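You operate a simulated robot arm through the tools that you are given. There is no shell and no other tool. Be economical: measure what you need, move in short steps, check, and stop when the job is done.

The job below is to be done with a simulated two-armed robot. You get a single attempt, and the scene is never put back.

JOB
Pick up the paint bottle from the right half of the sill under the blue blind with one hand, pass it to the other hand and put it on the end of the framing bench. Set down upright: paint bottle.

The check looks at the end state, three seconds after you hand in, the way a careful person would. Anything else that was tipped, shoved, dropped, spilled or broken makes it a failure.

ROBOT AND FRAMES
Two 7-joint arms with two-finger parallel grippers on one trunk, on a base that drives. Base frame: it is fixed to the floor where the robot stands at the start and does not move with it; the origin is under the middle of the robot, x ahead of it, y to its left, z up. Lengths are in m, angles in rad, forces in N, time in s.
The left shoulder is at the start at [0.06, 0.189, 1.228], the right one opposite. With the tool pointing down near the work surface each hand reaches from about 0.1 to 0.66 m from the robot's upright axis, wherever it stands, measured 20 degrees to its own side. Places, roughly: end of the framing bench (15x32 cm) [-2.52, -1.78, 0.78]. Payload 3.43 kg a hand.
The TCP of each hand is the grasp point between the finger pads, 0.03 m short of the fingertips. In the tool frame z runs along the fingers and y along their closing line. The gripper opens to 0.094 m. The fingers are 0.028 m wide and 0.01 m thick; the gripper's body (0.05 by 0.096 m) begins 0.055 m behind the TCP.
Orientation is told as [roll, pitch, yaw] about the base's x, y, z axes, in that order, counted from this pose: with the fingers straight down and closing along the base's y, the tool's x points along the base's -x, its y along +y and its z along -z.

CONTROLS
- The arms move only by the tool apply_moves. It takes "left_rows", "right_rows" or both (then of equal length, played together; a hand with none holds still); each is a list of rows, each an object of numbers (a shift or turn left out is 0, a gripper value left out holds the last): "dx", "dy", "dz": the shift along the tool's x, y, z in m; "rx", "ry", "rz": the turn, a rotation vector about the tool's x, y, z in rad; "fingers": the closure, from 0 (fully open) to 1 (shut). In form: [{"dx": .., "dy": .., "dz": .., "rx": .., "ry": .., "rz": .., "fingers": ..}, ...]. A call has 1 to 10 rows; each row is the pose to reach, as a shift and turn from the pose commanded when the call began, along the tool's axes at that moment. Rows are played at 5 a second. More than 0.05 m and 0.15 rad between two rows, or a gripper value outside its range, and nothing of the call is played. Where a pose cannot be reached the arm comes as near as it can. A force on the tool above 40 N (or 10 N above the force at the start of the call, whichever is more), or a blocked arm, ends the call early, and 0.2 s more pass. The fingers move at their own pace (about 0.153 m/s each) and stop on an object; they squeeze with about 29 N. The grip force told is the motor's: it shows also when the fingers shut on nothing. Time passes only in rows, and 0.2 s behind the last, so rows that repeat a pose let the fingers close. It gives the time, the measured TCP pose, the force on the tool (base axes), the opening and the grip force at its end, in the units of the frame above (readings bear some noise), with the torque about the TCP (base axes, N m) and any sound that the robot's microphone picked up, and new pictures: "show" is both (left out), scene, wrist or none (wrist: the cameras of the hands that moved).
- Cameras (640 x 400 px; columns grow to the right, rows downward): "scene" is now at [0.0108, -0.0235, 1.7734]; the picture's right is [-0.33, -0.94, 0.00], its down [-0.76, 0.27, -0.59] and it looks along [0.56, -0.20, -0.81] (base axes); focal length 253 px, centre (320, 200). "left" rides on the left gripper at [0.076, -0.014, -0.102] in its tool frame; the picture's right is [0.18, 0.98, 0.00], its down [-0.75, 0.14, -0.64] and it looks along [-0.63, 0.12, 0.77] (tool axes); focal length 243 px, centre (320, 200). "right" rides on the right gripper at [0.076, 0.014, -0.103] in its tool frame; the picture's right is [-0.18, 0.98, 0.00], its down [-0.75, -0.14, -0.64] and it looks along [-0.63, -0.12, 0.77] (tool axes); focal length 243 px, centre (320, 200). There is no depth. A picture from a camera that has moved, and an enlarged one, comes with that camera's place and axes in the base frame and with its lens.
- raise_lower(by): slides the trunk up (or, below 0, down) by that many m; the arms and the scene camera ride with it, the base frame stays. It gives what a move gives, with no picture.
- base_move(legs): drives the robot by 1 to 6 legs, each [ahead, left, turn to the left] in m, m and rad, along the robot's own axes; the way and the turn of a leg run together, so that a leg with both is an arc; at most 1.5 m and 3.142 rad a leg. The arms and the cameras ride along, it lands a little off, and it stops where it bumps. It gives what a move gives, and a new picture of the scene camera.
- pan_tilt(pan, tilt): turns the head with the scene camera to pan (to the left, within 1.501 rad either way) and tilt (down, from -0.506 to 1.204), counted from straight ahead of the robot. It gives what a move gives, and a new picture of the scene camera.
- inspect(camera, box): a new picture of the part [left, top, right, bottom] of that camera's present view, enlarged. The clock stands still meanwhile.
- finish_job(): hands the job in; it is judged then, once.

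Work in short steps. Places have to be worked out from the pictures, the camera data and where the tool is seen: move nearer, look again, correct. Check each grasp and each placing, and mend what went wrong. You have 120 turns and 260 pictures in all, those below and enlarged ones among them. Open the grippers and draw the arms clear of the work before you hand the job in, unless the task says otherwise; then end with one line.

The tools are called by a JSON object that holds its "fn" and its "kwargs". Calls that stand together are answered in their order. apply_moves: Moves the arms, as the interface text tells. Its arguments: {"type":"object","properties":{"left_rows":{"type":"array","items":{"type":"object","properties":{"dx":{"type":"number"},"dy":{"type":"number"},"dz":{"type":"number"},"rx":{"type":"number"},"ry":{"type":"number"},"rz":{"type":"number"},"fingers":{"type":"number"}}}},"right_rows":{"type":"array","items":{"type":"object","properties":{"dx":{"type":"number"},"dy":{"type":"number"},"dz":{"type":"number"},"rx":{"type":"number"},"ry":{"type":"number"},"rz":{"type":"number"},"fingers":{"type":"number"}}}},"show":{"type":"string","enum":["both","scene","wrist","none"]}},"required":[]} The other tools are called the same way: raise_lower (by) slides the trunk up or down; base_move (legs) drives the base; pan_tilt (pan, tilt) turns the head that bears the scene camera; inspect (camera, box) takes an enlarged picture of a part of a camera's view; finish_job () hands the job in.

At the start:

```text
t: 0.0
left_tcp_pos: [0.3415, 0.0766, 1.2305]
left_tool_rot: [0.001, 0.001, 0.0]
left_contact_force: [0.5, -0.8, 0.1]
left_wrist_torque: [-0.01, -0.02, 0.04]
left_opening: 0.0943
left_gripper_force: 0.0
right_tcp_pos: [0.351, -0.2698, 1.2632]
right_tool_rot: [0.001, 0.0, 0.0]
right_contact_force: [0.3, -0.4, -0.8]
right_wrist_torque: [0.0, -0.02, -0.02]
right_opening: 0.0938
right_gripper_force: 0.1
trunk travel left (down, up): [-0.9, 0.09]
robot x, y, heading: [0.003, -0.0008, 0.002]
head pan, tilt: [-0.339, 0.937]
```

scene: 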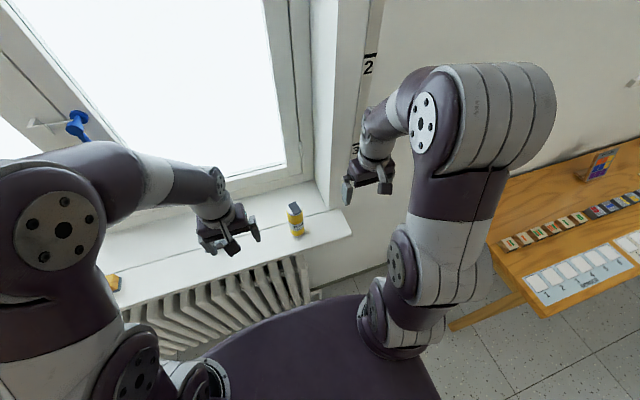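
right: 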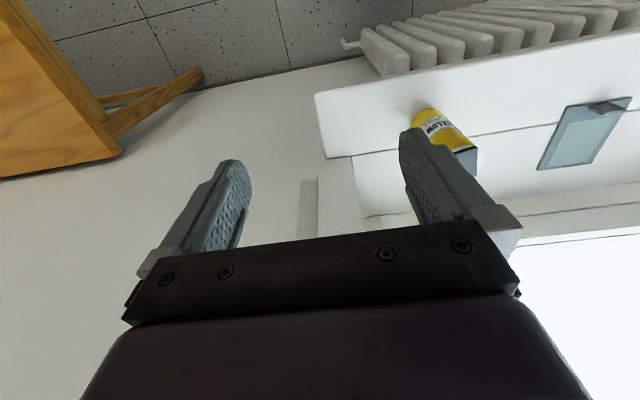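
left: 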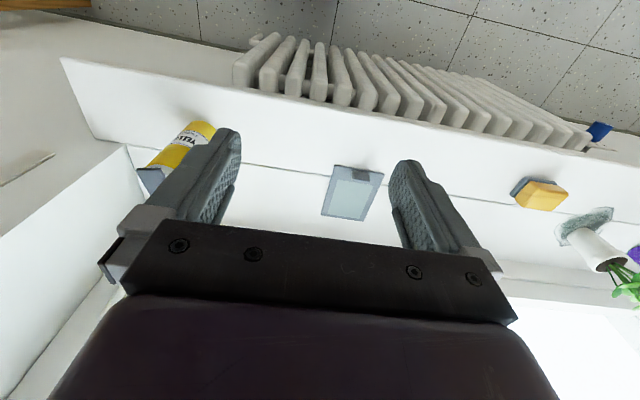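

I'll look around to identify the blind, the bottle and the bench before moving anything.

{"fn": "pan_tilt", "kwargs": {"pan": 0.0, "tilt": 0.1}}

{"fn": "pan_tilt", "kwargs": {"pan": 1.2, "tilt": 0.3}}

{"fn": "pan_tilt", "kwargs": {"pan": -1.4, "tilt": 0.4}}

```text
t: 1.2
left_tcp_pos: [0.3417, 0.0756, 1.2319]
left_tool_rot: [0.001, 0.0, 0.001]
left_contact_force: [0.8, 0.2, -0.7]
left_wrist_torque: [0.01, -0.01, 0.01]
left_opening: 0.0938
left_gripper_force: 0.0
right_tcp_pos: [0.3521, -0.2687, 1.2637]
right_tool_rot: [-0.001, 0.0, 0.001]
right_contact_force: [0.0, 0.3, -0.8]
right_wrist_torque: [0.03, 0.04, 0.01]
right_opening: 0.094
right_gripper_force: 0.1
trunk travel left (down, up): [-0.9, 0.09]
robot x, y, heading: [-0.0007, -0.0017, 0.002]
head pan, tilt: [0.0, 0.099]
camera scene: at [0.0336, 0.0008, 1.847], right [0.0, -1.0, 0.0], down [-0.1, 0.0, -0.99], along [0.99, 0.0, -0.1], focal length 253 px, centre (320, 200)
```

scene: 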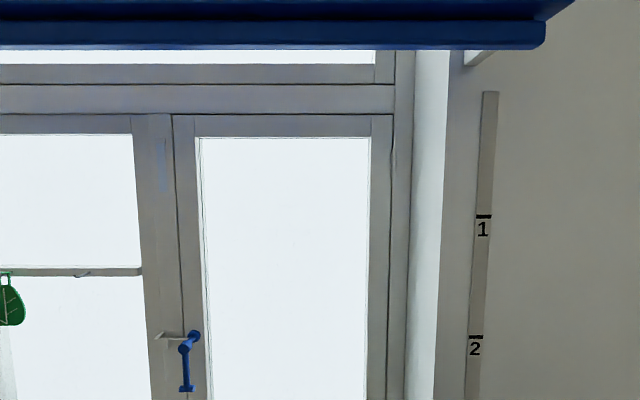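

```text
t: 2.6
left_tcp_pos: [0.3406, 0.0757, 1.2306]
left_tool_rot: [0.001, -0.001, 0.0]
left_contact_force: [0.4, -0.1, 0.1]
left_wrist_torque: [-0.01, 0.0, -0.01]
left_opening: 0.0937
left_gripper_force: 0.0
right_tcp_pos: [0.3517, -0.269, 1.2636]
right_tool_rot: [0.001, 0.0, 0.0]
right_contact_force: [0.3, -0.1, 0.0]
right_wrist_torque: [0.01, -0.02, 0.01]
right_opening: 0.0942
right_gripper_force: 0.0
trunk travel left (down, up): [-0.9, 0.09]
robot x, y, heading: [0.0008, -0.0019, 0.0]
head pan, tilt: [1.201, 0.3]
camera scene: at [-0.0246, 0.0879, 1.8284], right [0.93, -0.36, 0.0], down [-0.11, -0.28, -0.96], along [0.35, 0.89, -0.3], focal length 253 px, centre (320, 200)
```

scene: 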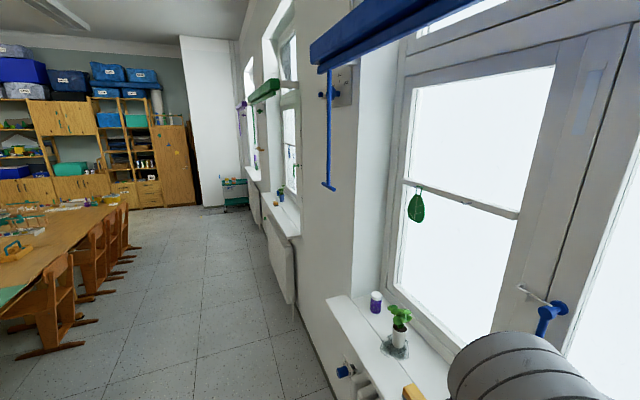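

```text
t: 4.9
left_tcp_pos: [0.34, 0.0753, 1.2305]
left_tool_rot: [0.0, 0.001, 0.001]
left_contact_force: [0.2, -0.9, -0.4]
left_wrist_torque: [0.02, 0.03, 0.01]
left_opening: 0.094
left_gripper_force: 0.0
right_tcp_pos: [0.3519, -0.2694, 1.264]
right_tool_rot: [0.001, -0.001, 0.0]
right_contact_force: [0.1, 0.0, -0.7]
right_wrist_torque: [-0.03, 0.02, -0.01]
right_opening: 0.094
right_gripper_force: 0.0
trunk travel left (down, up): [-0.9, 0.09]
robot x, y, heading: [-0.0022, -0.0016, -0.002]
head pan, tilt: [-1.4, 0.4]
camera scene: at [-0.0427, -0.0904, 1.8191], right [-0.99, -0.17, 0.0], down [-0.07, 0.38, -0.92], along [0.16, -0.91, -0.39], focal length 253 px, centre (320, 200)
```

scene: 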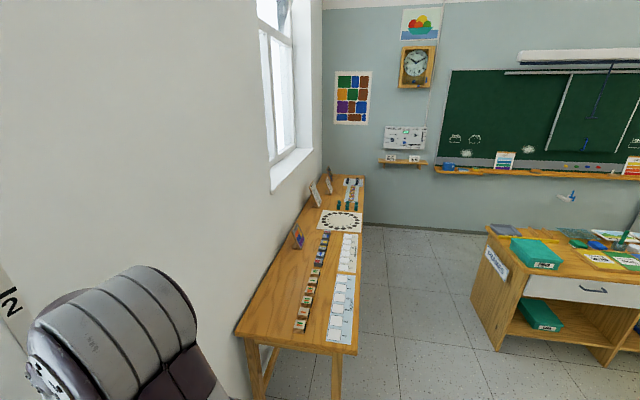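

The blue blind is over the window in front, so the yellow bottle ahead-right is the target, about (0.466, -0.10) on a sill at z≈0.94. I'll look at it more closely for its size and neighbours.

{"fn": "pan_tilt", "kwargs": {"pan": -0.2, "tilt": 0.95}}

{"fn": "inspect", "kwargs": {"camera": "left", "box": [60, 60, 380, 260]}}

{"fn": "inspect", "kwargs": {"camera": "scene", "box": [180, 150, 380, 275]}}

{"fn": "inspect", "kwargs": {"camera": "right", "box": [360, 70, 560, 195]}}

```text
t: 6.3
left_tcp_pos: [0.342, 0.0759, 1.2314]
left_tool_rot: [0.0, 0.0, 0.001]
left_contact_force: [-0.4, -1.0, 0.4]
left_wrist_torque: [-0.01, -0.01, 0.0]
left_opening: 0.0939
left_gripper_force: 0.0
right_tcp_pos: [0.3523, -0.2676, 1.2634]
right_tool_rot: [-0.001, 0.001, -0.001]
right_contact_force: [-0.2, 0.1, 0.1]
right_wrist_torque: [0.0, -0.05, -0.01]
right_opening: 0.0939
right_gripper_force: 0.2
trunk travel left (down, up): [-0.9, 0.09]
robot x, y, heading: [-0.0005, 0.0002, 0.002]
head pan, tilt: [-0.201, 0.949]
camera scene: at [0.0128, -0.0137, 1.7725], right [-0.2, -0.98, 0.0], down [-0.8, 0.16, -0.58], along [0.57, -0.12, -0.81], focal length 253 px, centre (320, 200)
```

scene: 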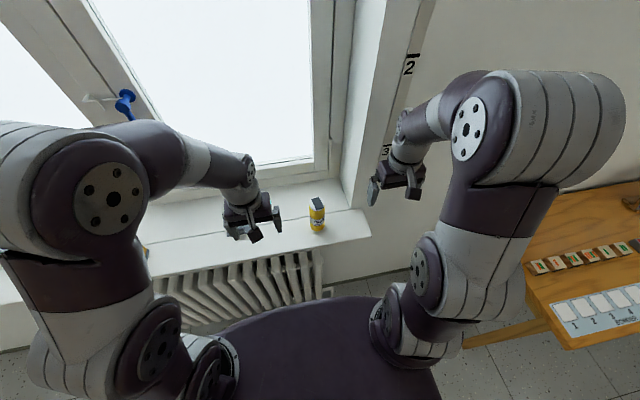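

```text
2.00 times, centred on (220, 160) of left
camera zoom: at [0.2642, 0.0613, 1.3322], right [-0.18, 0.98, 0.0], down [0.75, 0.14, 0.64], along [0.63, 0.12, -0.77], focal length 485 px, centre (520, 280)
```

zoom: 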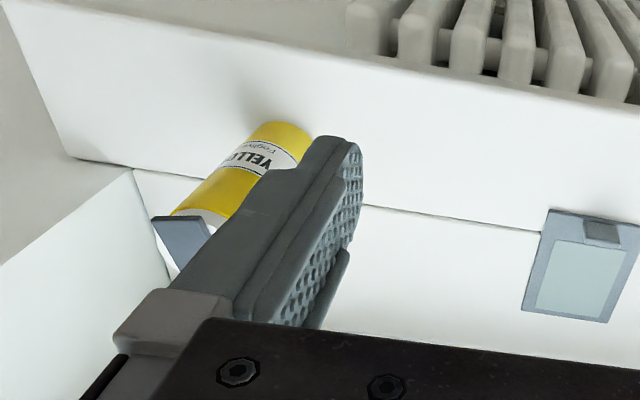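

```text
3.20 times, centred on (280, 212) of scene
camera zoom: at [0.0128, -0.0137, 1.7725], right [-0.2, -0.98, 0.0], down [-0.8, 0.16, -0.58], along [0.57, -0.12, -0.81], focal length 810 px, centre (448, 160)
```

zoom: 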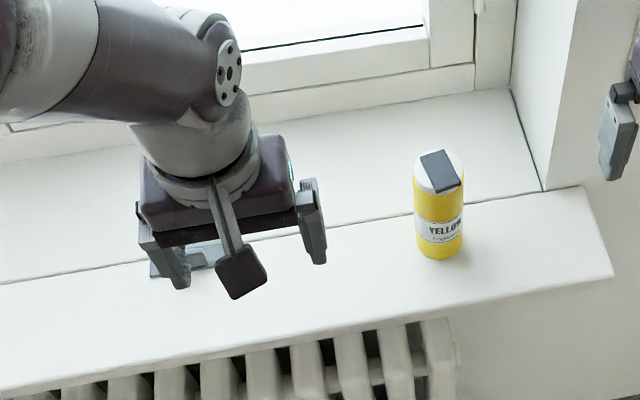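

```text
3.20 times, centred on (460, 132) of right
camera zoom: at [0.2766, -0.2535, 1.3664], right [0.18, 0.98, 0.0], down [0.75, -0.14, 0.64], along [0.63, -0.12, -0.77], focal length 776 px, centre (-128, 416)
```

zoom: 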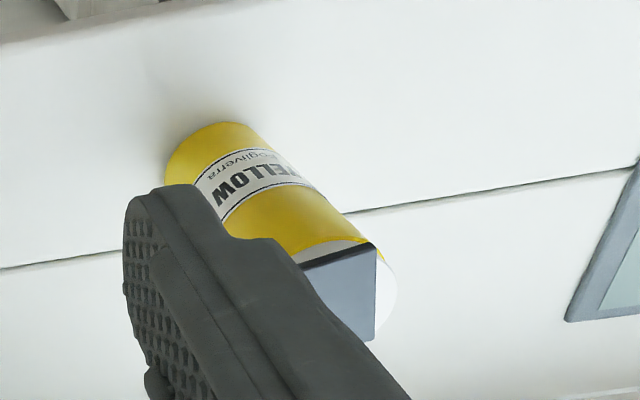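

The bottle is roughly 5 cm thick and 14 cm tall at about (0.485, -0.10), with the sill top at 0.938 and the sill's front edge at x≈0.39. Plan: the right hand grips it low from the front, tilted about 30° below horizontal, and the left hand later takes it from above. I'll back off 0.2 m first to give the arm room.

{"fn": "base_move", "kwargs": {"legs": [[-0.2, 0, 0]]}}

```text
t: 7.9
left_tcp_pos: [0.1464, 0.0748, 1.2302]
left_tool_rot: [-0.001, 0.002, -0.004]
left_contact_force: [-0.2, 0.0, -0.1]
left_wrist_torque: [-0.01, -0.01, 0.02]
left_opening: 0.094
left_gripper_force: 0.0
right_tcp_pos: [0.1543, -0.2696, 1.2614]
right_tool_rot: [0.0, 0.0, -0.005]
right_contact_force: [0.3, -0.3, 0.8]
right_wrist_torque: [-0.02, 0.02, -0.02]
right_opening: 0.094
right_gripper_force: 0.1
trunk travel left (down, up): [-0.9, 0.09]
robot x, y, heading: [-0.1985, 0.0, -0.005]
head pan, tilt: [-0.201, 0.949]
camera scene: at [-0.182, -0.0133, 1.7724], right [-0.2, -0.98, 0.0], down [-0.8, 0.17, -0.58], along [0.57, -0.12, -0.81], focal length 253 px, centre (320, 200)
```

scene: 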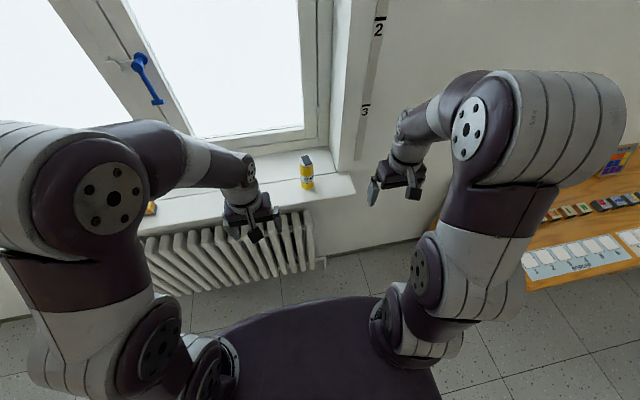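

Now I'll tilt the right hand forward to about 30° below horizontal while moving it to about (0.27, -0.10, 1.10), clear of the sill.

{"fn": "apply_moves", "kwargs": {"right_rows": [{"dx": -0.015, "dy": 0.021, "dz": 0.02, "ry": -0.13}, {"dx": -0.03, "dy": 0.042, "dz": 0.04, "ry": -0.26}, {"dx": -0.045, "dy": 0.063, "dz": 0.06, "ry": -0.39}, {"dx": -0.06, "dy": 0.085, "dz": 0.08, "ry": -0.52}, {"dx": -0.075, "dy": 0.106, "dz": 0.1, "ry": -0.65}, {"dx": -0.09, "dy": 0.127, "dz": 0.12, "ry": -0.78}, {"dx": -0.105, "dy": 0.148, "dz": 0.14, "ry": -0.91}, {"dx": -0.12, "dy": 0.169, "dz": 0.16, "ry": -1.047}, {"dx": -0.12, "dy": 0.169, "dz": 0.16, "ry": -1.047}]}}

```text
t: 9.9
left_tcp_pos: [0.1411, 0.0741, 1.231]
left_tool_rot: [0.0, 0.001, -0.004]
left_contact_force: [0.2, -0.3, 0.1]
left_wrist_torque: [-0.01, -0.02, 0.02]
left_opening: 0.0941
left_gripper_force: 0.2
right_tcp_pos: [0.2725, -0.1011, 1.1043]
right_tool_rot: [0.001, -1.048, -0.006]
right_contact_force: [-0.5, -0.1, -0.2]
right_wrist_torque: [0.01, 0.0, 0.03]
right_opening: 0.0938
right_gripper_force: 0.1
trunk travel left (down, up): [-0.9, 0.09]
robot x, y, heading: [-0.1991, 0.0013, -0.002]
head pan, tilt: [-0.201, 0.949]
camera scene: at [-0.1862, -0.0137, 1.7725], right [-0.2, -0.98, 0.0], down [-0.8, 0.17, -0.58], along [0.57, -0.12, -0.81], focal length 253 px, centre (320, 200)
camera right: at [0.1479, -0.0847, 1.0907], right [0.1, 0.98, 0.16], down [-0.18, -0.14, 0.97], along [0.98, -0.12, 0.16], focal length 243 px, centre (320, 200)
```

scene: 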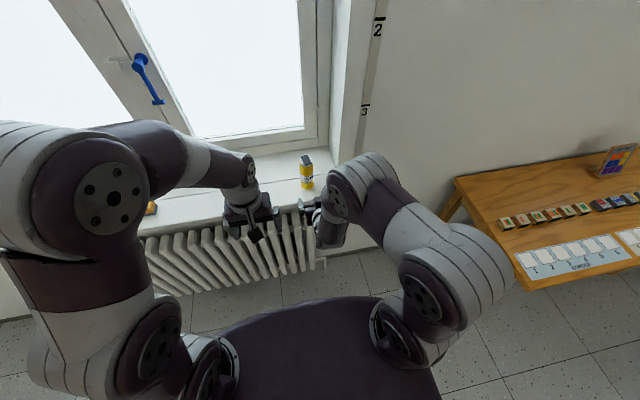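
right: 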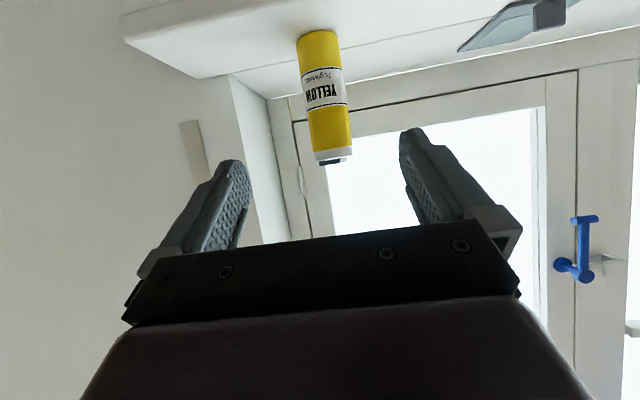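

The bottle is nearly centred laterally (y≈-0.097), its top is at about 1.08. Moving to the pre-grasp at (0.37, -0.098, 0.99).

{"fn": "apply_moves", "kwargs": {"right_rows": [{"dx": 0.0125, "dy": 0.001, "dz": 0.035}, {"dx": 0.025, "dy": 0.002, "dz": 0.07}, {"dx": 0.0375, "dy": 0.003, "dz": 0.105}, {"dx": 0.05, "dy": 0.003, "dz": 0.141}, {"dx": 0.05, "dy": 0.003, "dz": 0.141}]}}

```text
t: 11.1
left_tcp_pos: [0.1439, 0.075, 1.2315]
left_tool_rot: [-0.001, 0.0, -0.004]
left_contact_force: [0.5, -0.2, 0.1]
left_wrist_torque: [-0.01, -0.02, 0.0]
left_opening: 0.0941
left_gripper_force: 0.0
right_tcp_pos: [0.3698, -0.1007, 0.989]
right_tool_rot: [-0.001, -1.047, -0.005]
right_contact_force: [-0.5, -0.3, 0.1]
right_wrist_torque: [0.0, 0.0, -0.01]
right_opening: 0.0936
right_gripper_force: 0.1
trunk travel left (down, up): [-0.9, 0.09]
robot x, y, heading: [-0.1995, -0.0011, -0.01]
head pan, tilt: [-0.201, 0.949]
camera scene: at [-0.1868, -0.0132, 1.7725], right [-0.2, -0.98, 0.0], down [-0.8, 0.17, -0.58], along [0.57, -0.12, -0.81], focal length 253 px, centre (320, 200)
camera right: at [0.2449, -0.0848, 0.9749], right [0.1, 0.98, 0.16], down [-0.18, -0.14, 0.97], along [0.98, -0.12, 0.16], focal length 243 px, centre (320, 200)
```

scene: 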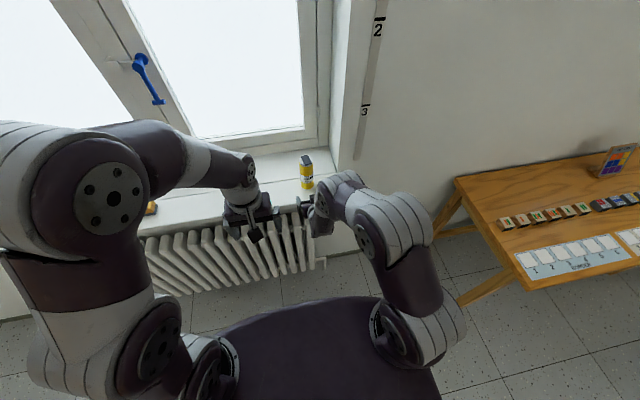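
right: 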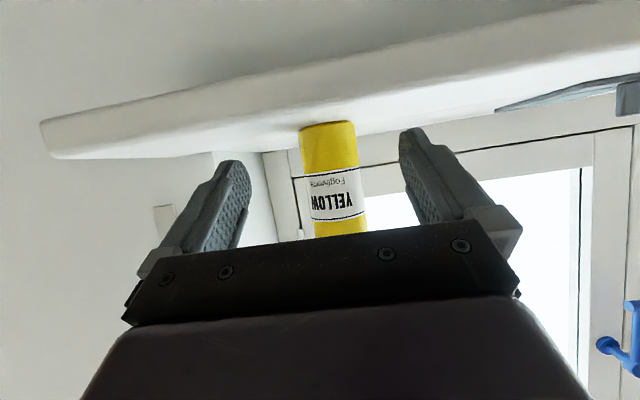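

The bottle sits centred between the fingers within 5 mm. I'll shift 4 mm to +y and advance horizontally to about x=0.485.

{"fn": "apply_moves", "kwargs": {"right_rows": [{"dx": -0.0145, "dy": 0.004, "dz": 0.025}, {"dx": -0.029, "dy": 0.005, "dz": 0.05}, {"dx": -0.0435, "dy": 0.005, "dz": 0.0753}, {"dx": -0.051, "dy": 0.005, "dz": 0.0885}, {"dx": -0.058, "dy": 0.005, "dz": 0.1005}, {"dx": -0.058, "dy": 0.005, "dz": 0.1005}]}}

{"fn": "inspect", "kwargs": {"camera": "scene", "box": [230, 130, 390, 230]}}

```text
t: 12.5
left_tcp_pos: [0.1429, 0.0748, 1.2321]
left_tool_rot: [-0.001, 0.001, -0.006]
left_contact_force: [0.0, -0.4, -0.7]
left_wrist_torque: [-0.01, -0.02, 0.0]
left_opening: 0.0939
left_gripper_force: 0.0
right_tcp_pos: [0.4864, -0.0958, 0.9917]
right_tool_rot: [0.0, -1.046, -0.006]
right_contact_force: [-0.9, -1.3, 0.3]
right_wrist_torque: [0.0, -0.04, 0.01]
right_opening: 0.0941
right_gripper_force: 0.2
trunk travel left (down, up): [-0.9, 0.09]
robot x, y, heading: [-0.1993, 0.0007, -0.001]
head pan, tilt: [-0.201, 0.949]
camera scene: at [-0.186, -0.0131, 1.7725], right [-0.2, -0.98, 0.0], down [-0.8, 0.17, -0.58], along [0.57, -0.12, -0.81], focal length 253 px, centre (320, 200)
camera right: at [0.3611, -0.0797, 0.9766], right [0.1, 0.98, 0.16], down [-0.18, -0.14, 0.97], along [0.98, -0.12, 0.16], focal length 243 px, centre (320, 200)
```

scene: 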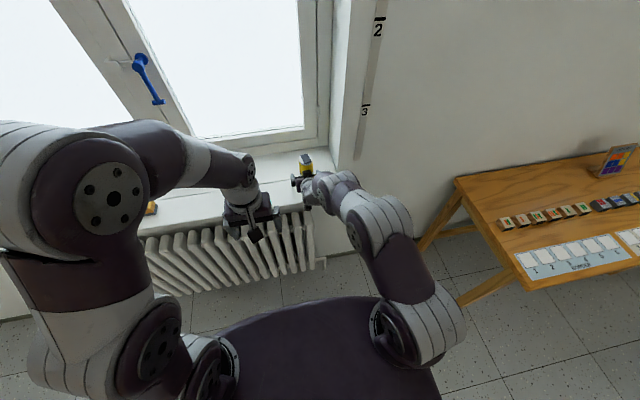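
right: 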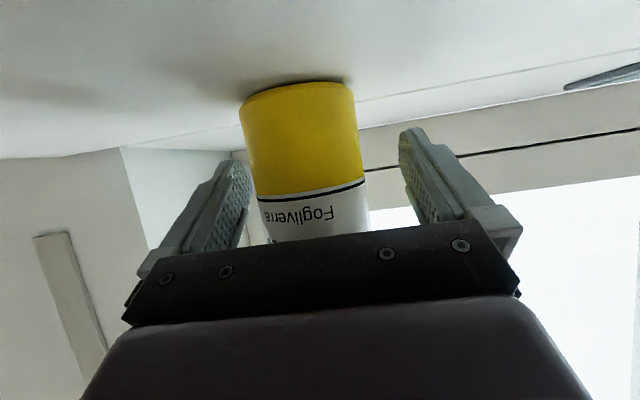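

```text
4.00 times, centred on (310, 180) of scene
camera zoom: at [-0.186, -0.0131, 1.7725], right [-0.2, -0.98, 0.0], down [-0.8, 0.17, -0.58], along [0.57, -0.12, -0.81], focal length 1012 px, centre (360, 280)
```

zoom: 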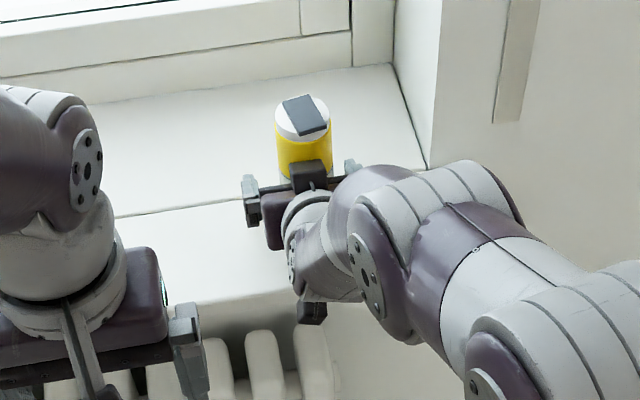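

The TCP projects to (320,187) and the bottle's middle there is near column 309, so it sits about 5 mm to -y and slightly nearer. I'll correct that and close.

{"fn": "apply_moves", "kwargs": {"right_rows": [{"dx": 0.002, "dy": -0.005, "dz": -0.0035, "fingers": 0}, {"dx": 0.002, "dy": -0.005, "dz": -0.0035, "fingers": 0.4}, {"dx": 0.002, "dy": -0.005, "dz": -0.0035, "fingers": 1}, {"dx": 0.002, "dy": -0.005, "dz": -0.0035, "fingers": 1}, {"dx": 0.002, "dy": -0.005, "dz": -0.0035, "fingers": 1}], "show": "wrist"}}

```text
t: 13.7
left_tcp_pos: [0.143, 0.0752, 1.231]
left_tool_rot: [0.001, 0.001, -0.006]
left_contact_force: [1.0, 0.4, 0.3]
left_wrist_torque: [0.01, -0.02, 0.0]
left_opening: 0.0943
left_gripper_force: 0.0
right_tcp_pos: [0.4818, -0.0996, 0.9899]
right_tool_rot: [0.001, -1.049, -0.004]
right_contact_force: [-1.0, 0.2, -0.1]
right_wrist_torque: [-0.03, -0.05, 0.01]
right_opening: 0.0573
right_gripper_force: 29.3
trunk travel left (down, up): [-0.9, 0.09]
robot x, y, heading: [-0.1983, 0.001, -0.006]
head pan, tilt: [-0.201, 0.949]
camera right: at [0.3572, -0.0847, 0.9758], right [0.1, 0.98, 0.16], down [-0.18, -0.14, 0.97], along [0.98, -0.12, 0.16], focal length 243 px, centre (320, 200)
```

right: 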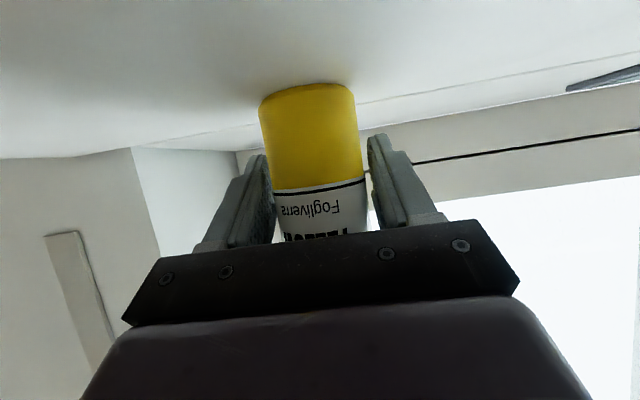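

Gripped at a 5.7 cm opening with 29 N. I'll lift straight up by 8 cm.

{"fn": "apply_moves", "kwargs": {"right_rows": [{"dx": -0.0173, "dz": -0.01}, {"dx": -0.0346, "dz": -0.02}, {"dx": -0.052, "dz": -0.03}, {"dx": -0.0693, "dz": -0.04}, {"dx": -0.0693, "dz": -0.04}], "show": "both"}}

```text
t: 14.9
left_tcp_pos: [0.1436, 0.0743, 1.2305]
left_tool_rot: [0.0, 0.001, -0.005]
left_contact_force: [-0.4, -0.1, 0.1]
left_wrist_torque: [-0.01, 0.02, 0.01]
left_opening: 0.0941
left_gripper_force: 0.0
right_tcp_pos: [0.4821, -0.1009, 1.0685]
right_tool_rot: [0.001, -1.044, -0.008]
right_contact_force: [-0.5, 0.1, -4.0]
right_wrist_torque: [-0.03, 0.03, -0.02]
right_opening: 0.0572
right_gripper_force: 29.0
trunk travel left (down, up): [-0.9, 0.09]
robot x, y, heading: [-0.1982, -0.0002, -0.006]
head pan, tilt: [-0.201, 0.949]
camera scene: at [-0.1849, -0.0132, 1.7725], right [-0.2, -0.98, 0.0], down [-0.8, 0.17, -0.58], along [0.57, -0.12, -0.81], focal length 253 px, centre (320, 200)
camera right: at [0.3572, -0.0843, 1.0557], right [0.1, 0.98, 0.16], down [-0.18, -0.14, 0.97], along [0.98, -0.12, 0.16], focal length 243 px, centre (320, 200)
```

scene: 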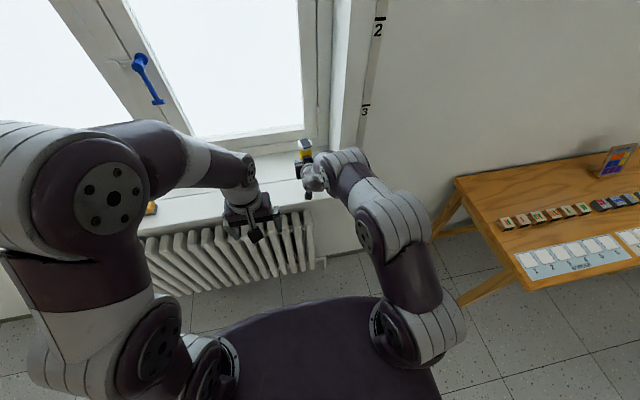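
right: 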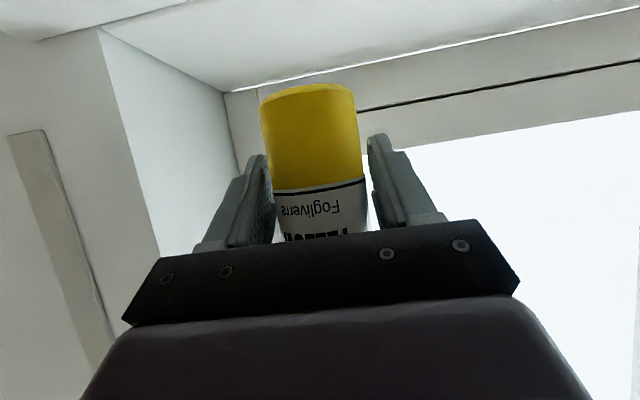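

Holding about 0.4 kg, bottle upright. I'll back 0.35 m away from the window for the handover.

{"fn": "base_move", "kwargs": {"legs": [[-0.35, 0, 0]]}}

```text
t: 17.2
left_tcp_pos: [-0.2077, 0.0768, 1.2292]
left_tool_rot: [0.0, 0.001, -0.004]
left_contact_force: [-0.4, -0.3, 0.0]
left_wrist_torque: [0.01, 0.01, 0.0]
left_opening: 0.0938
left_gripper_force: 0.1
right_tcp_pos: [0.1311, -0.0987, 1.0692]
right_tool_rot: [0.001, -1.045, -0.005]
right_contact_force: [-0.2, -0.2, -4.6]
right_wrist_torque: [-0.01, 0.02, 0.0]
right_opening: 0.0572
right_gripper_force: 29.6
trunk travel left (down, up): [-0.9, 0.09]
robot x, y, heading: [-0.5498, 0.0052, -0.002]
head pan, tilt: [-0.201, 0.949]
camera scene: at [-0.5363, -0.0113, 1.7724], right [-0.2, -0.98, 0.0], down [-0.8, 0.17, -0.58], along [0.57, -0.12, -0.81], focal length 253 px, centre (320, 200)
```

scene: 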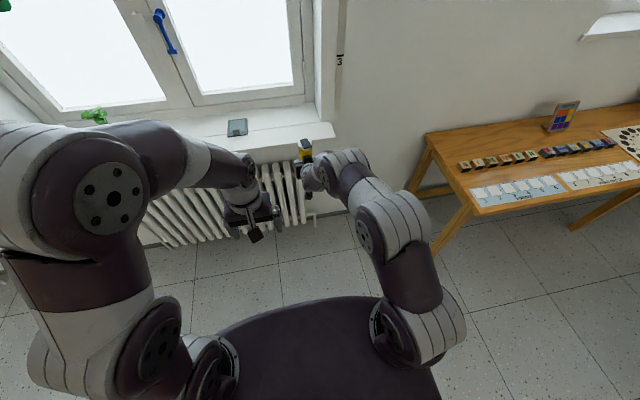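

Now I'll bring the bottle nearer and lower, to about (-0.03, -0.02, 0.98) world, and raise the left hand clear at the same time.

{"fn": "apply_moves", "kwargs": {"right_rows": [{"dx": 0, "dy": 0, "dz": 0}, {"dx": 0, "dy": 0, "dz": 0}, {"dx": 0.032, "dy": 0.016, "dz": -0.0187}, {"dx": 0.063, "dy": 0.032, "dz": -0.0374}, {"dx": 0.095, "dy": 0.047, "dz": -0.056}, {"dx": 0.126, "dy": 0.063, "dz": -0.075}, {"dx": 0.158, "dy": 0.079, "dz": -0.0936}, {"dx": 0.158, "dy": 0.079, "dz": -0.0936}], "left_rows": [{"dz": -0.03, "dy": 0.015}, {"dz": -0.06, "dy": 0.03}, {"dz": -0.09, "dy": 0.04, "dx": -0.02}, {"dz": -0.09, "dy": 0.04, "dx": -0.04}, {"dz": -0.09, "dy": 0.04, "dx": -0.06}, {"dz": -0.09, "dy": 0.04, "dx": -0.08}, {"dz": -0.09, "dy": 0.04, "dx": -0.1}, {"dz": -0.09, "dy": 0.04, "dx": -0.1}]}}

```text
t: 19.0
left_tcp_pos: [-0.1265, 0.1168, 1.2907]
left_tool_rot: [-0.001, -0.001, -0.005]
left_contact_force: [0.2, -0.3, -1.3]
left_wrist_torque: [0.02, 0.03, 0.0]
left_opening: 0.094
left_gripper_force: 0.2
left hand out of reach, approached as far as the arm can: row 3, 4, 5, 6, 7, 8
right_tcp_pos: [-0.0297, -0.0177, 0.9811]
right_tool_rot: [0.002, -1.048, -0.007]
right_contact_force: [-0.6, 0.5, -4.5]
right_wrist_torque: [0.03, -0.01, 0.0]
right_opening: 0.0572
right_gripper_force: 29.1
trunk travel left (down, up): [-0.9, 0.09]
robot x, y, heading: [-0.5515, -0.001, -0.005]
head pan, tilt: [-0.201, 0.949]
camera scene: at [-0.539, -0.0116, 1.7725], right [-0.21, -0.98, 0.0], down [-0.8, 0.17, -0.58], along [0.57, -0.12, -0.81], focal length 253 px, centre (320, 200)
camera right: at [-0.1552, -0.0021, 0.9677], right [0.1, 0.98, 0.16], down [-0.18, -0.14, 0.97], along [0.98, -0.12, 0.16], focal length 243 px, centre (320, 200)
camera left: at [-0.204, 0.1024, 1.3914], right [-0.18, 0.98, 0.0], down [0.75, 0.14, 0.64], along [0.63, 0.11, -0.77], focal length 243 px, centre (320, 200)
```

scene: 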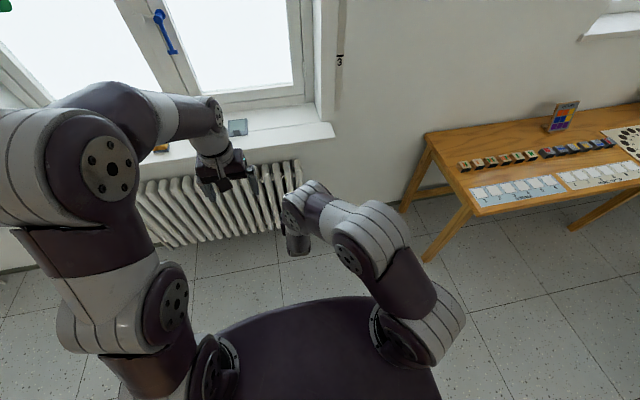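
right: 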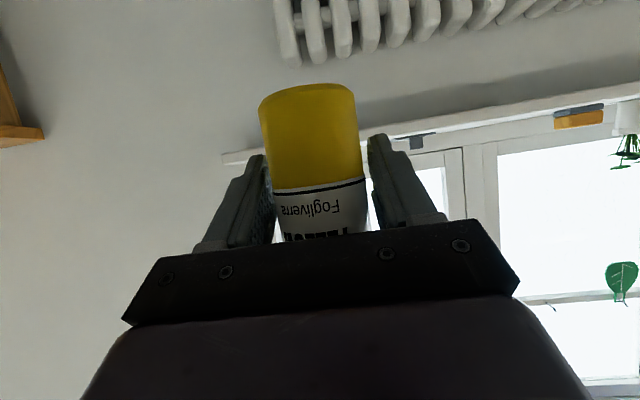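
left: 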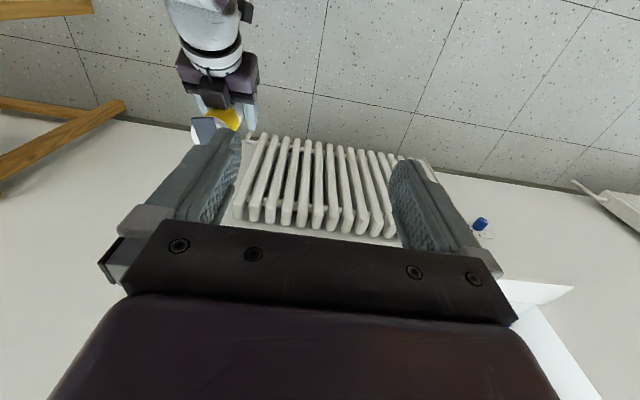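

The left hand hit its reach limit high up, so I'll bring it lower and above the bottle, to about (-0.04, 0.0, 1.18), with tips well clear of the bottle top at ~1.07.

{"fn": "apply_moves", "kwargs": {"left_rows": [{"dx": -0.01, "dy": -0.02, "dz": 0.03}, {"dx": -0.02, "dy": -0.04, "dz": 0.06}, {"dx": -0.04, "dy": -0.06, "dz": 0.09}, {"dx": -0.06, "dy": -0.08, "dz": 0.11}, {"dx": -0.075, "dy": -0.1, "dz": 0.12}, {"dx": -0.075, "dy": -0.1, "dz": 0.12}]}}

```text
t: 20.4
left_tcp_pos: [-0.051, 0.0194, 1.1687]
left_tool_rot: [-0.002, 0.002, -0.006]
left_contact_force: [0.7, -0.1, 0.1]
left_wrist_torque: [-0.01, 0.01, -0.01]
left_opening: 0.0939
left_gripper_force: 0.0
right_tcp_pos: [-0.0291, -0.0186, 0.9819]
right_tool_rot: [0.0, -1.046, -0.004]
right_contact_force: [1.0, -0.7, -4.5]
right_wrist_torque: [0.02, -0.01, 0.03]
right_opening: 0.0572
right_gripper_force: 28.7
trunk travel left (down, up): [-0.9, 0.09]
robot x, y, heading: [-0.5517, 0.0022, -0.009]
head pan, tilt: [-0.201, 0.949]
camera scene: at [-0.5389, -0.0105, 1.7725], right [-0.2, -0.98, 0.0], down [-0.8, 0.17, -0.58], along [0.57, -0.12, -0.81], focal length 253 px, centre (320, 200)
camera left: at [-0.1282, 0.0048, 1.2709], right [-0.18, 0.98, 0.0], down [0.75, 0.14, 0.64], along [0.63, 0.11, -0.77], focal length 243 px, centre (320, 200)
```

scene: 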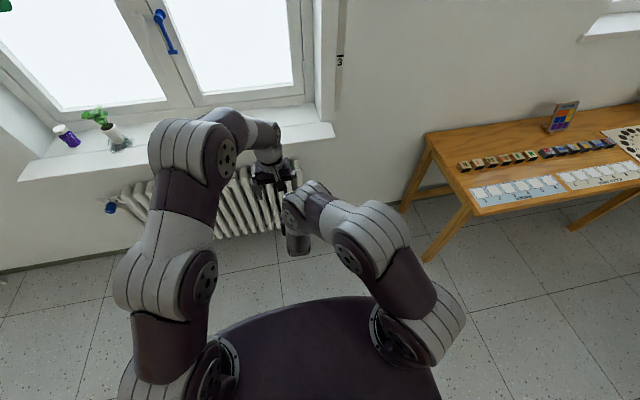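
left: 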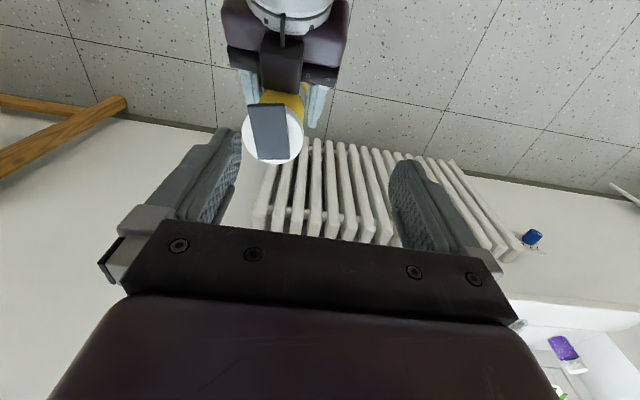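

The cap is seen at about (-0.029, -0.020, 1.07). I'll align the left hand over it and descend partway (tips at ~1.09).

{"fn": "apply_moves", "kwargs": {"left_rows": [{"dx": -0.011, "dy": -0.02, "dz": 0.01}, {"dx": -0.021, "dy": -0.039, "dz": 0.02}, {"dx": -0.021, "dy": -0.039, "dz": 0.045}, {"dx": -0.021, "dy": -0.039, "dz": 0.045}]}}

```text
t: 21.4
left_tcp_pos: [-0.0303, -0.02, 1.1247]
left_tool_rot: [0.0, -0.001, -0.007]
left_contact_force: [0.6, 0.6, 0.3]
left_wrist_torque: [0.02, 0.0, 0.01]
left_opening: 0.0939
left_gripper_force: 0.0
right_tcp_pos: [-0.028, -0.0169, 0.9826]
right_tool_rot: [0.0, -1.045, -0.004]
right_contact_force: [-0.1, -0.8, -4.1]
right_wrist_torque: [-0.03, -0.01, -0.03]
right_opening: 0.0573
right_gripper_force: 29.5
trunk travel left (down, up): [-0.9, 0.09]
robot x, y, heading: [-0.5526, 0.0031, -0.006]
head pan, tilt: [-0.201, 0.949]
camera scene: at [-0.5383, -0.0114, 1.7725], right [-0.2, -0.98, 0.0], down [-0.8, 0.17, -0.58], along [0.57, -0.12, -0.81], focal length 253 px, centre (320, 200)
camera left: at [-0.1071, -0.035, 1.2263], right [-0.18, 0.98, 0.0], down [0.75, 0.14, 0.64], along [0.63, 0.11, -0.77], focal length 243 px, centre (320, 200)
```

scene: 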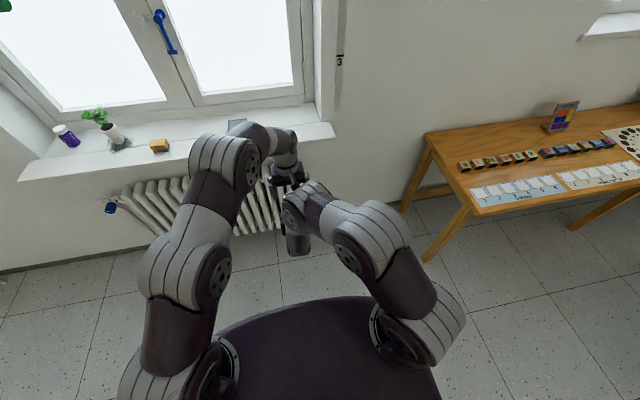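
left: 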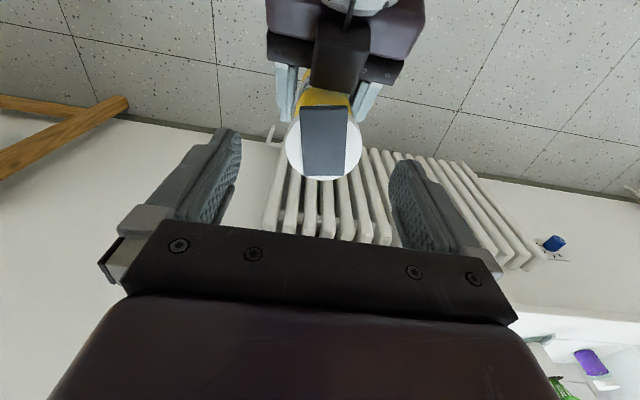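

The cap is centred at about (-0.025, -0.019, 1.07). Descending to TCP z≈1.05, watching forces.

{"fn": "apply_moves", "kwargs": {"left_rows": [{"dx": -0.004, "dy": 0.001, "dz": 0.02}, {"dx": -0.004, "dy": 0.001, "dz": 0.04}, {"dx": -0.004, "dy": 0.001, "dz": 0.06}, {"dx": -0.004, "dy": 0.001, "dz": 0.075}, {"dx": -0.004, "dy": 0.001, "dz": 0.075}]}}

{"fn": "inspect", "kwargs": {"camera": "scene", "box": [220, 130, 380, 270]}}

```text
t: 22.6
left_tcp_pos: [-0.026, -0.0189, 1.0487]
left_tool_rot: [0.0, -0.001, -0.005]
left_contact_force: [0.7, 0.4, 0.1]
left_wrist_torque: [0.03, -0.02, 0.01]
left_opening: 0.0939
left_gripper_force: 0.1
right_tcp_pos: [-0.0283, -0.0177, 0.9819]
right_tool_rot: [-0.001, -1.046, -0.005]
right_contact_force: [0.0, 0.2, -4.2]
right_wrist_torque: [-0.01, -0.01, 0.02]
right_opening: 0.0575
right_gripper_force: 29.0
trunk travel left (down, up): [-0.9, 0.09]
robot x, y, heading: [-0.5494, -0.0006, -0.004]
head pan, tilt: [-0.201, 0.949]
camera scene: at [-0.5386, -0.0111, 1.7725], right [-0.2, -0.98, 0.0], down [-0.8, 0.17, -0.58], along [0.57, -0.12, -0.81], focal length 253 px, centre (320, 200)
camera left: at [-0.103, -0.0337, 1.15], right [-0.18, 0.98, 0.0], down [0.75, 0.14, 0.64], along [0.63, 0.11, -0.77], focal length 243 px, centre (320, 200)
```

scene: 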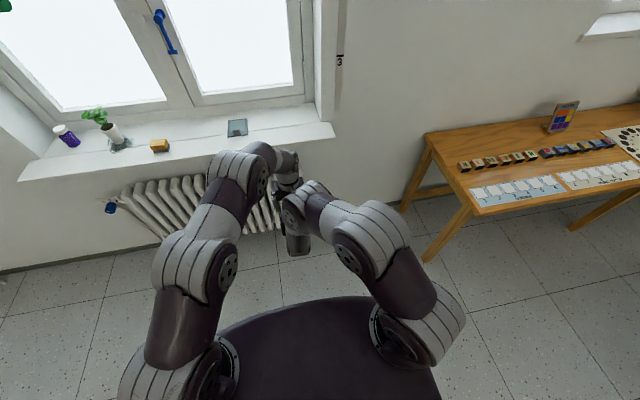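
left: 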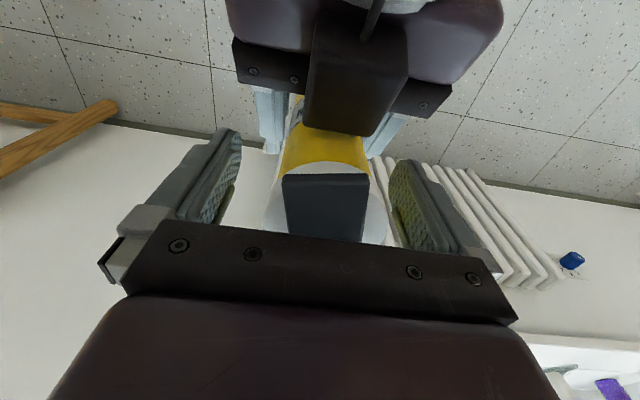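

```text
2.86 times, centred on (300, 200) of scene
camera zoom: at [-0.5386, -0.0111, 1.7725], right [-0.2, -0.98, 0.0], down [-0.8, 0.17, -0.58], along [0.57, -0.12, -0.81], focal length 723 px, centre (377, 200)
```

zoom: 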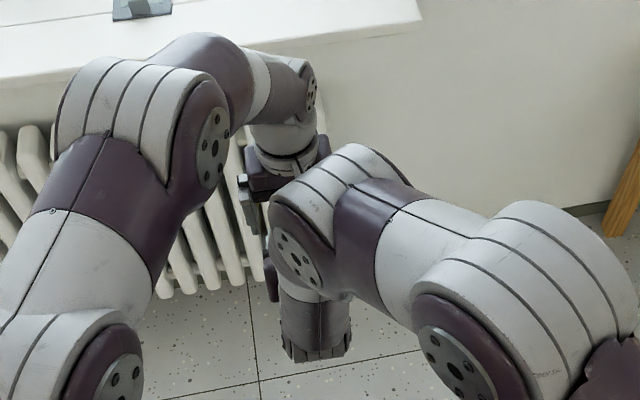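

The bottle is between the left fingers and nothing touches. I'll close the left gripper while the right holds.

{"fn": "apply_moves", "kwargs": {"left_rows": [{"fingers": 0.4}, {"fingers": 1}, {"fingers": 1}, {"fingers": 1}], "show": "wrist"}}

```text
t: 23.6
left_tcp_pos: [-0.0265, -0.0179, 1.0483]
left_tool_rot: [0.002, 0.003, -0.005]
left_contact_force: [2.9, 14.0, -0.1]
left_wrist_torque: [0.31, -0.13, -0.32]
left_opening: 0.0569
left_gripper_force: 29.0
right_tcp_pos: [-0.0288, -0.018, 0.9793]
right_tool_rot: [-0.001, -1.046, -0.006]
right_contact_force: [-3.4, -13.2, 0.0]
right_wrist_torque: [0.64, -0.14, 0.25]
right_opening: 0.057
right_gripper_force: 28.5
trunk travel left (down, up): [-0.9, 0.09]
robot x, y, heading: [-0.5507, 0.0038, -0.001]
head pan, tilt: [-0.201, 0.949]
camera left: at [-0.1028, -0.0332, 1.1497], right [-0.18, 0.98, 0.0], down [0.76, 0.14, 0.64], along [0.63, 0.12, -0.77], focal length 243 px, centre (320, 200)
```

left: 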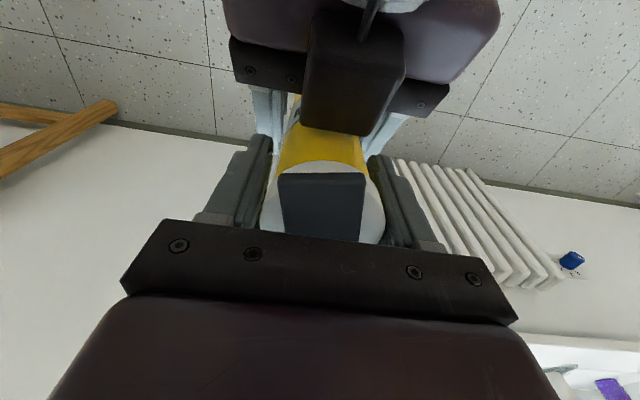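

Both hands hold it, with a ~14 N sideways strain from slight misalignment. I'll ease the left hand 2 mm in +y, then open the right.

{"fn": "apply_moves", "kwargs": {"left_rows": [{"dy": 0.002}, {"dy": 0.002}], "show": "none"}}

```text
t: 24.2
left_tcp_pos: [-0.0267, -0.0178, 1.0491]
left_tool_rot: [0.0, 0.0, -0.004]
left_contact_force: [2.2, 6.3, -2.0]
left_wrist_torque: [0.46, -0.3, -0.22]
left_opening: 0.0571
left_gripper_force: 29.3
right_tcp_pos: [-0.0289, -0.0181, 0.9816]
right_tool_rot: [-0.001, -1.046, -0.005]
right_contact_force: [-1.6, -6.6, 3.2]
right_wrist_torque: [-0.02, 0.13, 0.18]
right_opening: 0.0572
right_gripper_force: 29.0
trunk travel left (down, up): [-0.9, 0.09]
robot x, y, heading: [-0.5542, 0.0036, -0.008]
head pan, tilt: [-0.201, 0.949]
```

The strain halved, so I'll open the right gripper now.

{"fn": "apply_moves", "kwargs": {"right_rows": [{"fingers": 0.5}, {"fingers": 0}, {"fingers": 0}, {"fingers": 0}], "show": "wrist"}}

```text
t: 25.2
left_tcp_pos: [-0.0258, -0.0177, 1.0498]
left_tool_rot: [0.0, -0.001, -0.004]
left_contact_force: [-0.3, 0.2, -0.2]
left_wrist_torque: [0.03, -0.02, 0.01]
left_opening: 0.0568
left_gripper_force: 28.9
right_tcp_pos: [-0.0291, -0.0175, 0.9816]
right_tool_rot: [0.0, -1.047, -0.005]
right_contact_force: [0.0, 0.6, 0.0]
right_wrist_torque: [0.01, 0.0, 0.01]
right_opening: 0.094
right_gripper_force: 0.1
trunk travel left (down, up): [-0.9, 0.09]
robot x, y, heading: [-0.5527, 0.0048, -0.007]
head pan, tilt: [-0.201, 0.949]
camera right: at [-0.1543, -0.0019, 0.9677], right [0.1, 0.98, 0.16], down [-0.18, -0.14, 0.97], along [0.98, -0.12, 0.16], focal length 243 px, centre (320, 200)
```

right: 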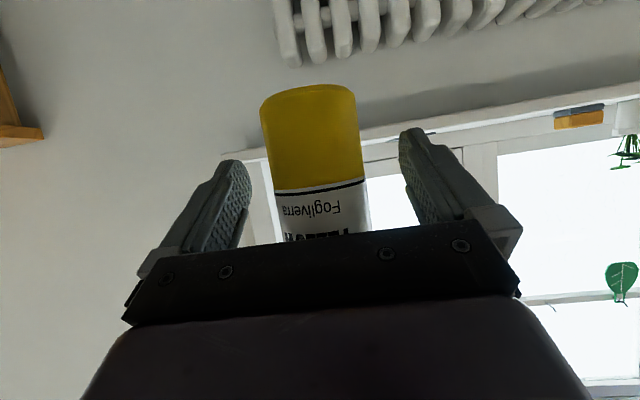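

The left hand holds the bottle and the right is open. I'll withdraw the right hand straight back and slightly down, then outward.

{"fn": "apply_moves", "kwargs": {"right_rows": [{"dx": 0.02, "dz": -0.024}, {"dx": 0.045, "dz": -0.048}, {"dx": 0.076, "dz": -0.0716}, {"dx": 0.076, "dz": -0.0716, "dy": -0.04}, {"dx": 0.076, "dz": -0.0716, "dy": -0.08}, {"dx": 0.076, "dz": -0.0716, "dy": -0.12}, {"dx": 0.076, "dz": -0.0716, "dy": -0.16}, {"dx": 0.076, "dz": -0.0716, "dy": -0.2}]}}

```text
t: 27.0
left_tcp_pos: [-0.0258, -0.0189, 1.0498]
left_tool_rot: [0.001, 0.001, -0.006]
left_contact_force: [0.9, -0.4, 0.1]
left_wrist_torque: [0.01, -0.02, 0.02]
left_opening: 0.0568
left_gripper_force: 29.7
right_tcp_pos: [-0.1316, -0.2204, 0.9458]
right_tool_rot: [0.004, -1.044, -0.007]
right_contact_force: [-0.1, -0.6, 0.7]
right_wrist_torque: [0.02, -0.01, 0.0]
right_opening: 0.0942
right_gripper_force: 0.1
trunk travel left (down, up): [-0.9, 0.09]
robot x, y, heading: [-0.5529, 0.0018, -0.001]
head pan, tilt: [-0.201, 0.949]
camera scene: at [-0.5384, -0.014, 1.7724], right [-0.2, -0.98, 0.0], down [-0.8, 0.17, -0.58], along [0.57, -0.12, -0.81], focal length 253 px, centre (320, 200)
camera right: at [-0.2573, -0.2038, 0.9327], right [0.1, 0.98, 0.16], down [-0.18, -0.14, 0.97], along [0.98, -0.12, 0.16], focal length 243 px, centre (320, 200)
```

scene: 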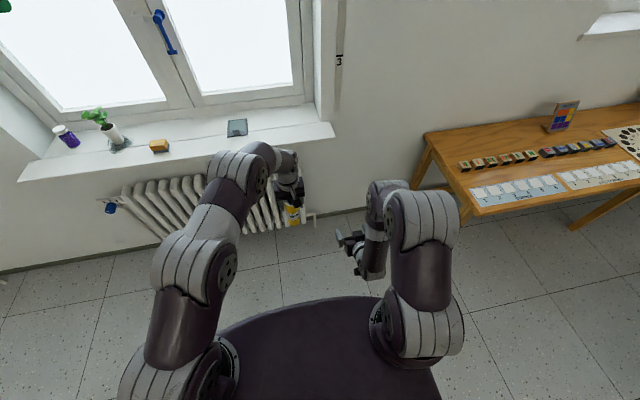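
right: 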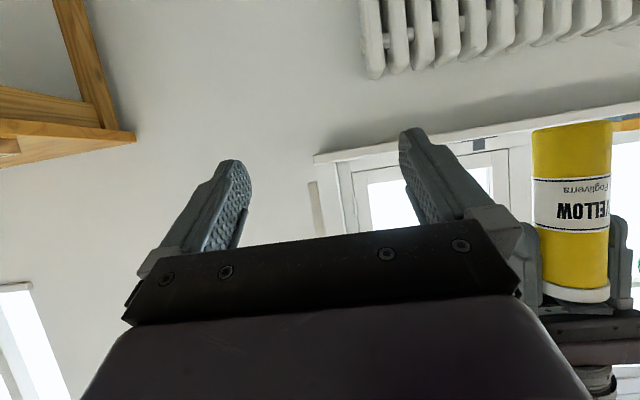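

The handover worked: the bottle is upright in the left hand. I'll draw the left hand in closer, and look right to plan the drive.

{"fn": "apply_moves", "kwargs": {"left_rows": [{"dx": 0.03, "dy": 0.025, "dz": -0.01}, {"dx": 0.06, "dy": 0.05, "dz": -0.02}, {"dx": 0.09, "dy": 0.075, "dz": -0.03}, {"dx": 0.12, "dy": 0.1, "dz": -0.04}, {"dx": 0.15, "dy": 0.12, "dz": -0.05}, {"dx": 0.15, "dy": 0.12, "dz": -0.05}], "show": "none"}}

{"fn": "base_move", "kwargs": {"legs": [[-0.1, 0, -1.2]]}}

{"fn": "pan_tilt", "kwargs": {"pan": -1.1, "tilt": 0.4}}

```text
t: 28.4
left_tcp_pos: [-0.1756, 0.1024, 1.0985]
left_tool_rot: [0.0, 0.003, -0.005]
left_contact_force: [0.7, -0.7, -3.8]
left_wrist_torque: [-0.01, 0.02, -0.01]
left_opening: 0.0567
left_gripper_force: 28.8
right_tcp_pos: [-0.1318, -0.2178, 0.9457]
right_tool_rot: [0.0, -1.046, -0.006]
right_contact_force: [-0.1, 0.9, -0.4]
right_wrist_torque: [0.0, 0.03, 0.01]
right_opening: 0.0939
right_gripper_force: 0.0
trunk travel left (down, up): [-0.9, 0.09]
robot x, y, heading: [-0.5521, 0.0011, -0.008]
head pan, tilt: [-0.201, 0.949]
```

```text
t: 31.8
left_tcp_pos: [-0.401, -0.2574, 1.0984]
left_tool_rot: [0.0, 0.001, -1.21]
left_contact_force: [0.8, 0.7, -4.4]
left_wrist_torque: [-0.03, -0.02, 0.0]
left_opening: 0.0562
left_gripper_force: 28.9
right_tcp_pos: [-0.6837, -0.4145, 0.9476]
right_tool_rot: [0.0, -1.046, -1.208]
right_contact_force: [-0.4, 0.7, -0.4]
right_wrist_torque: [-0.02, -0.02, 0.0]
right_opening: 0.0939
right_gripper_force: 0.0
trunk travel left (down, up): [-0.9, 0.09]
robot x, y, heading: [-0.6278, 0.0601, -1.215]
head pan, tilt: [-0.201, 0.949]
camera scene: at [-0.637, 0.0412, 1.7725], right [-0.99, -0.16, 0.0], down [-0.13, 0.8, -0.58], along [0.09, -0.57, -0.81], focal length 253 px, centre (320, 200)
```

scene: 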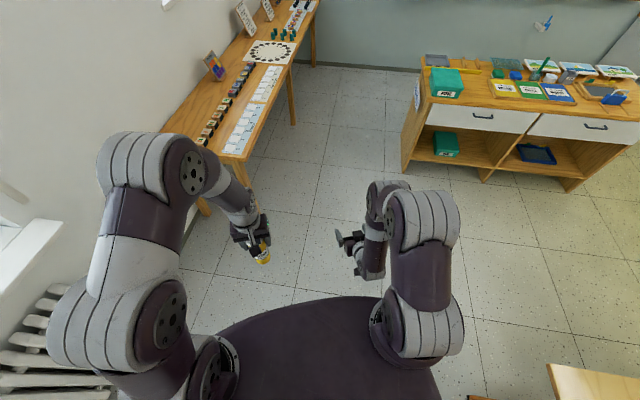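

```text
t: 33.0
left_tcp_pos: [-0.4019, -0.2572, 1.0981]
left_tool_rot: [0.001, 0.001, -1.209]
left_contact_force: [0.3, 0.1, -3.8]
left_wrist_torque: [-0.02, -0.03, -0.03]
left_opening: 0.0564
left_gripper_force: 29.2
right_tcp_pos: [-0.6843, -0.415, 0.9463]
right_tool_rot: [0.001, -1.046, -1.21]
right_contact_force: [0.2, 0.2, 0.4]
right_wrist_torque: [-0.01, -0.01, 0.01]
right_opening: 0.0941
right_gripper_force: 0.1
trunk travel left (down, up): [-0.9, 0.09]
robot x, y, heading: [-0.6326, 0.0582, -1.212]
head pan, tilt: [-1.1, 0.4]
camera scene: at [-0.7112, 0.0445, 1.8191], right [-0.74, 0.67, 0.0], down [0.26, 0.29, -0.92], along [-0.62, -0.68, -0.39], focal length 253 px, centre (320, 200)
```

scene: 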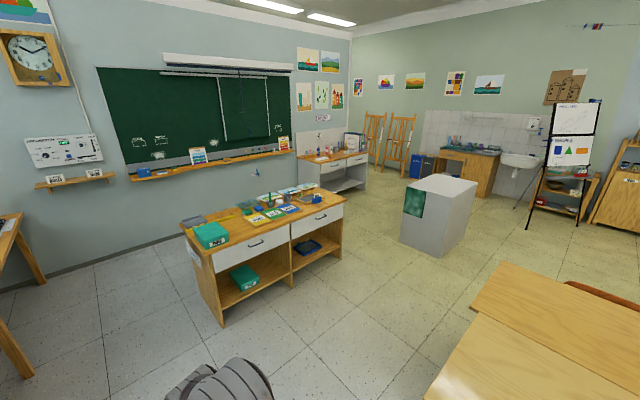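

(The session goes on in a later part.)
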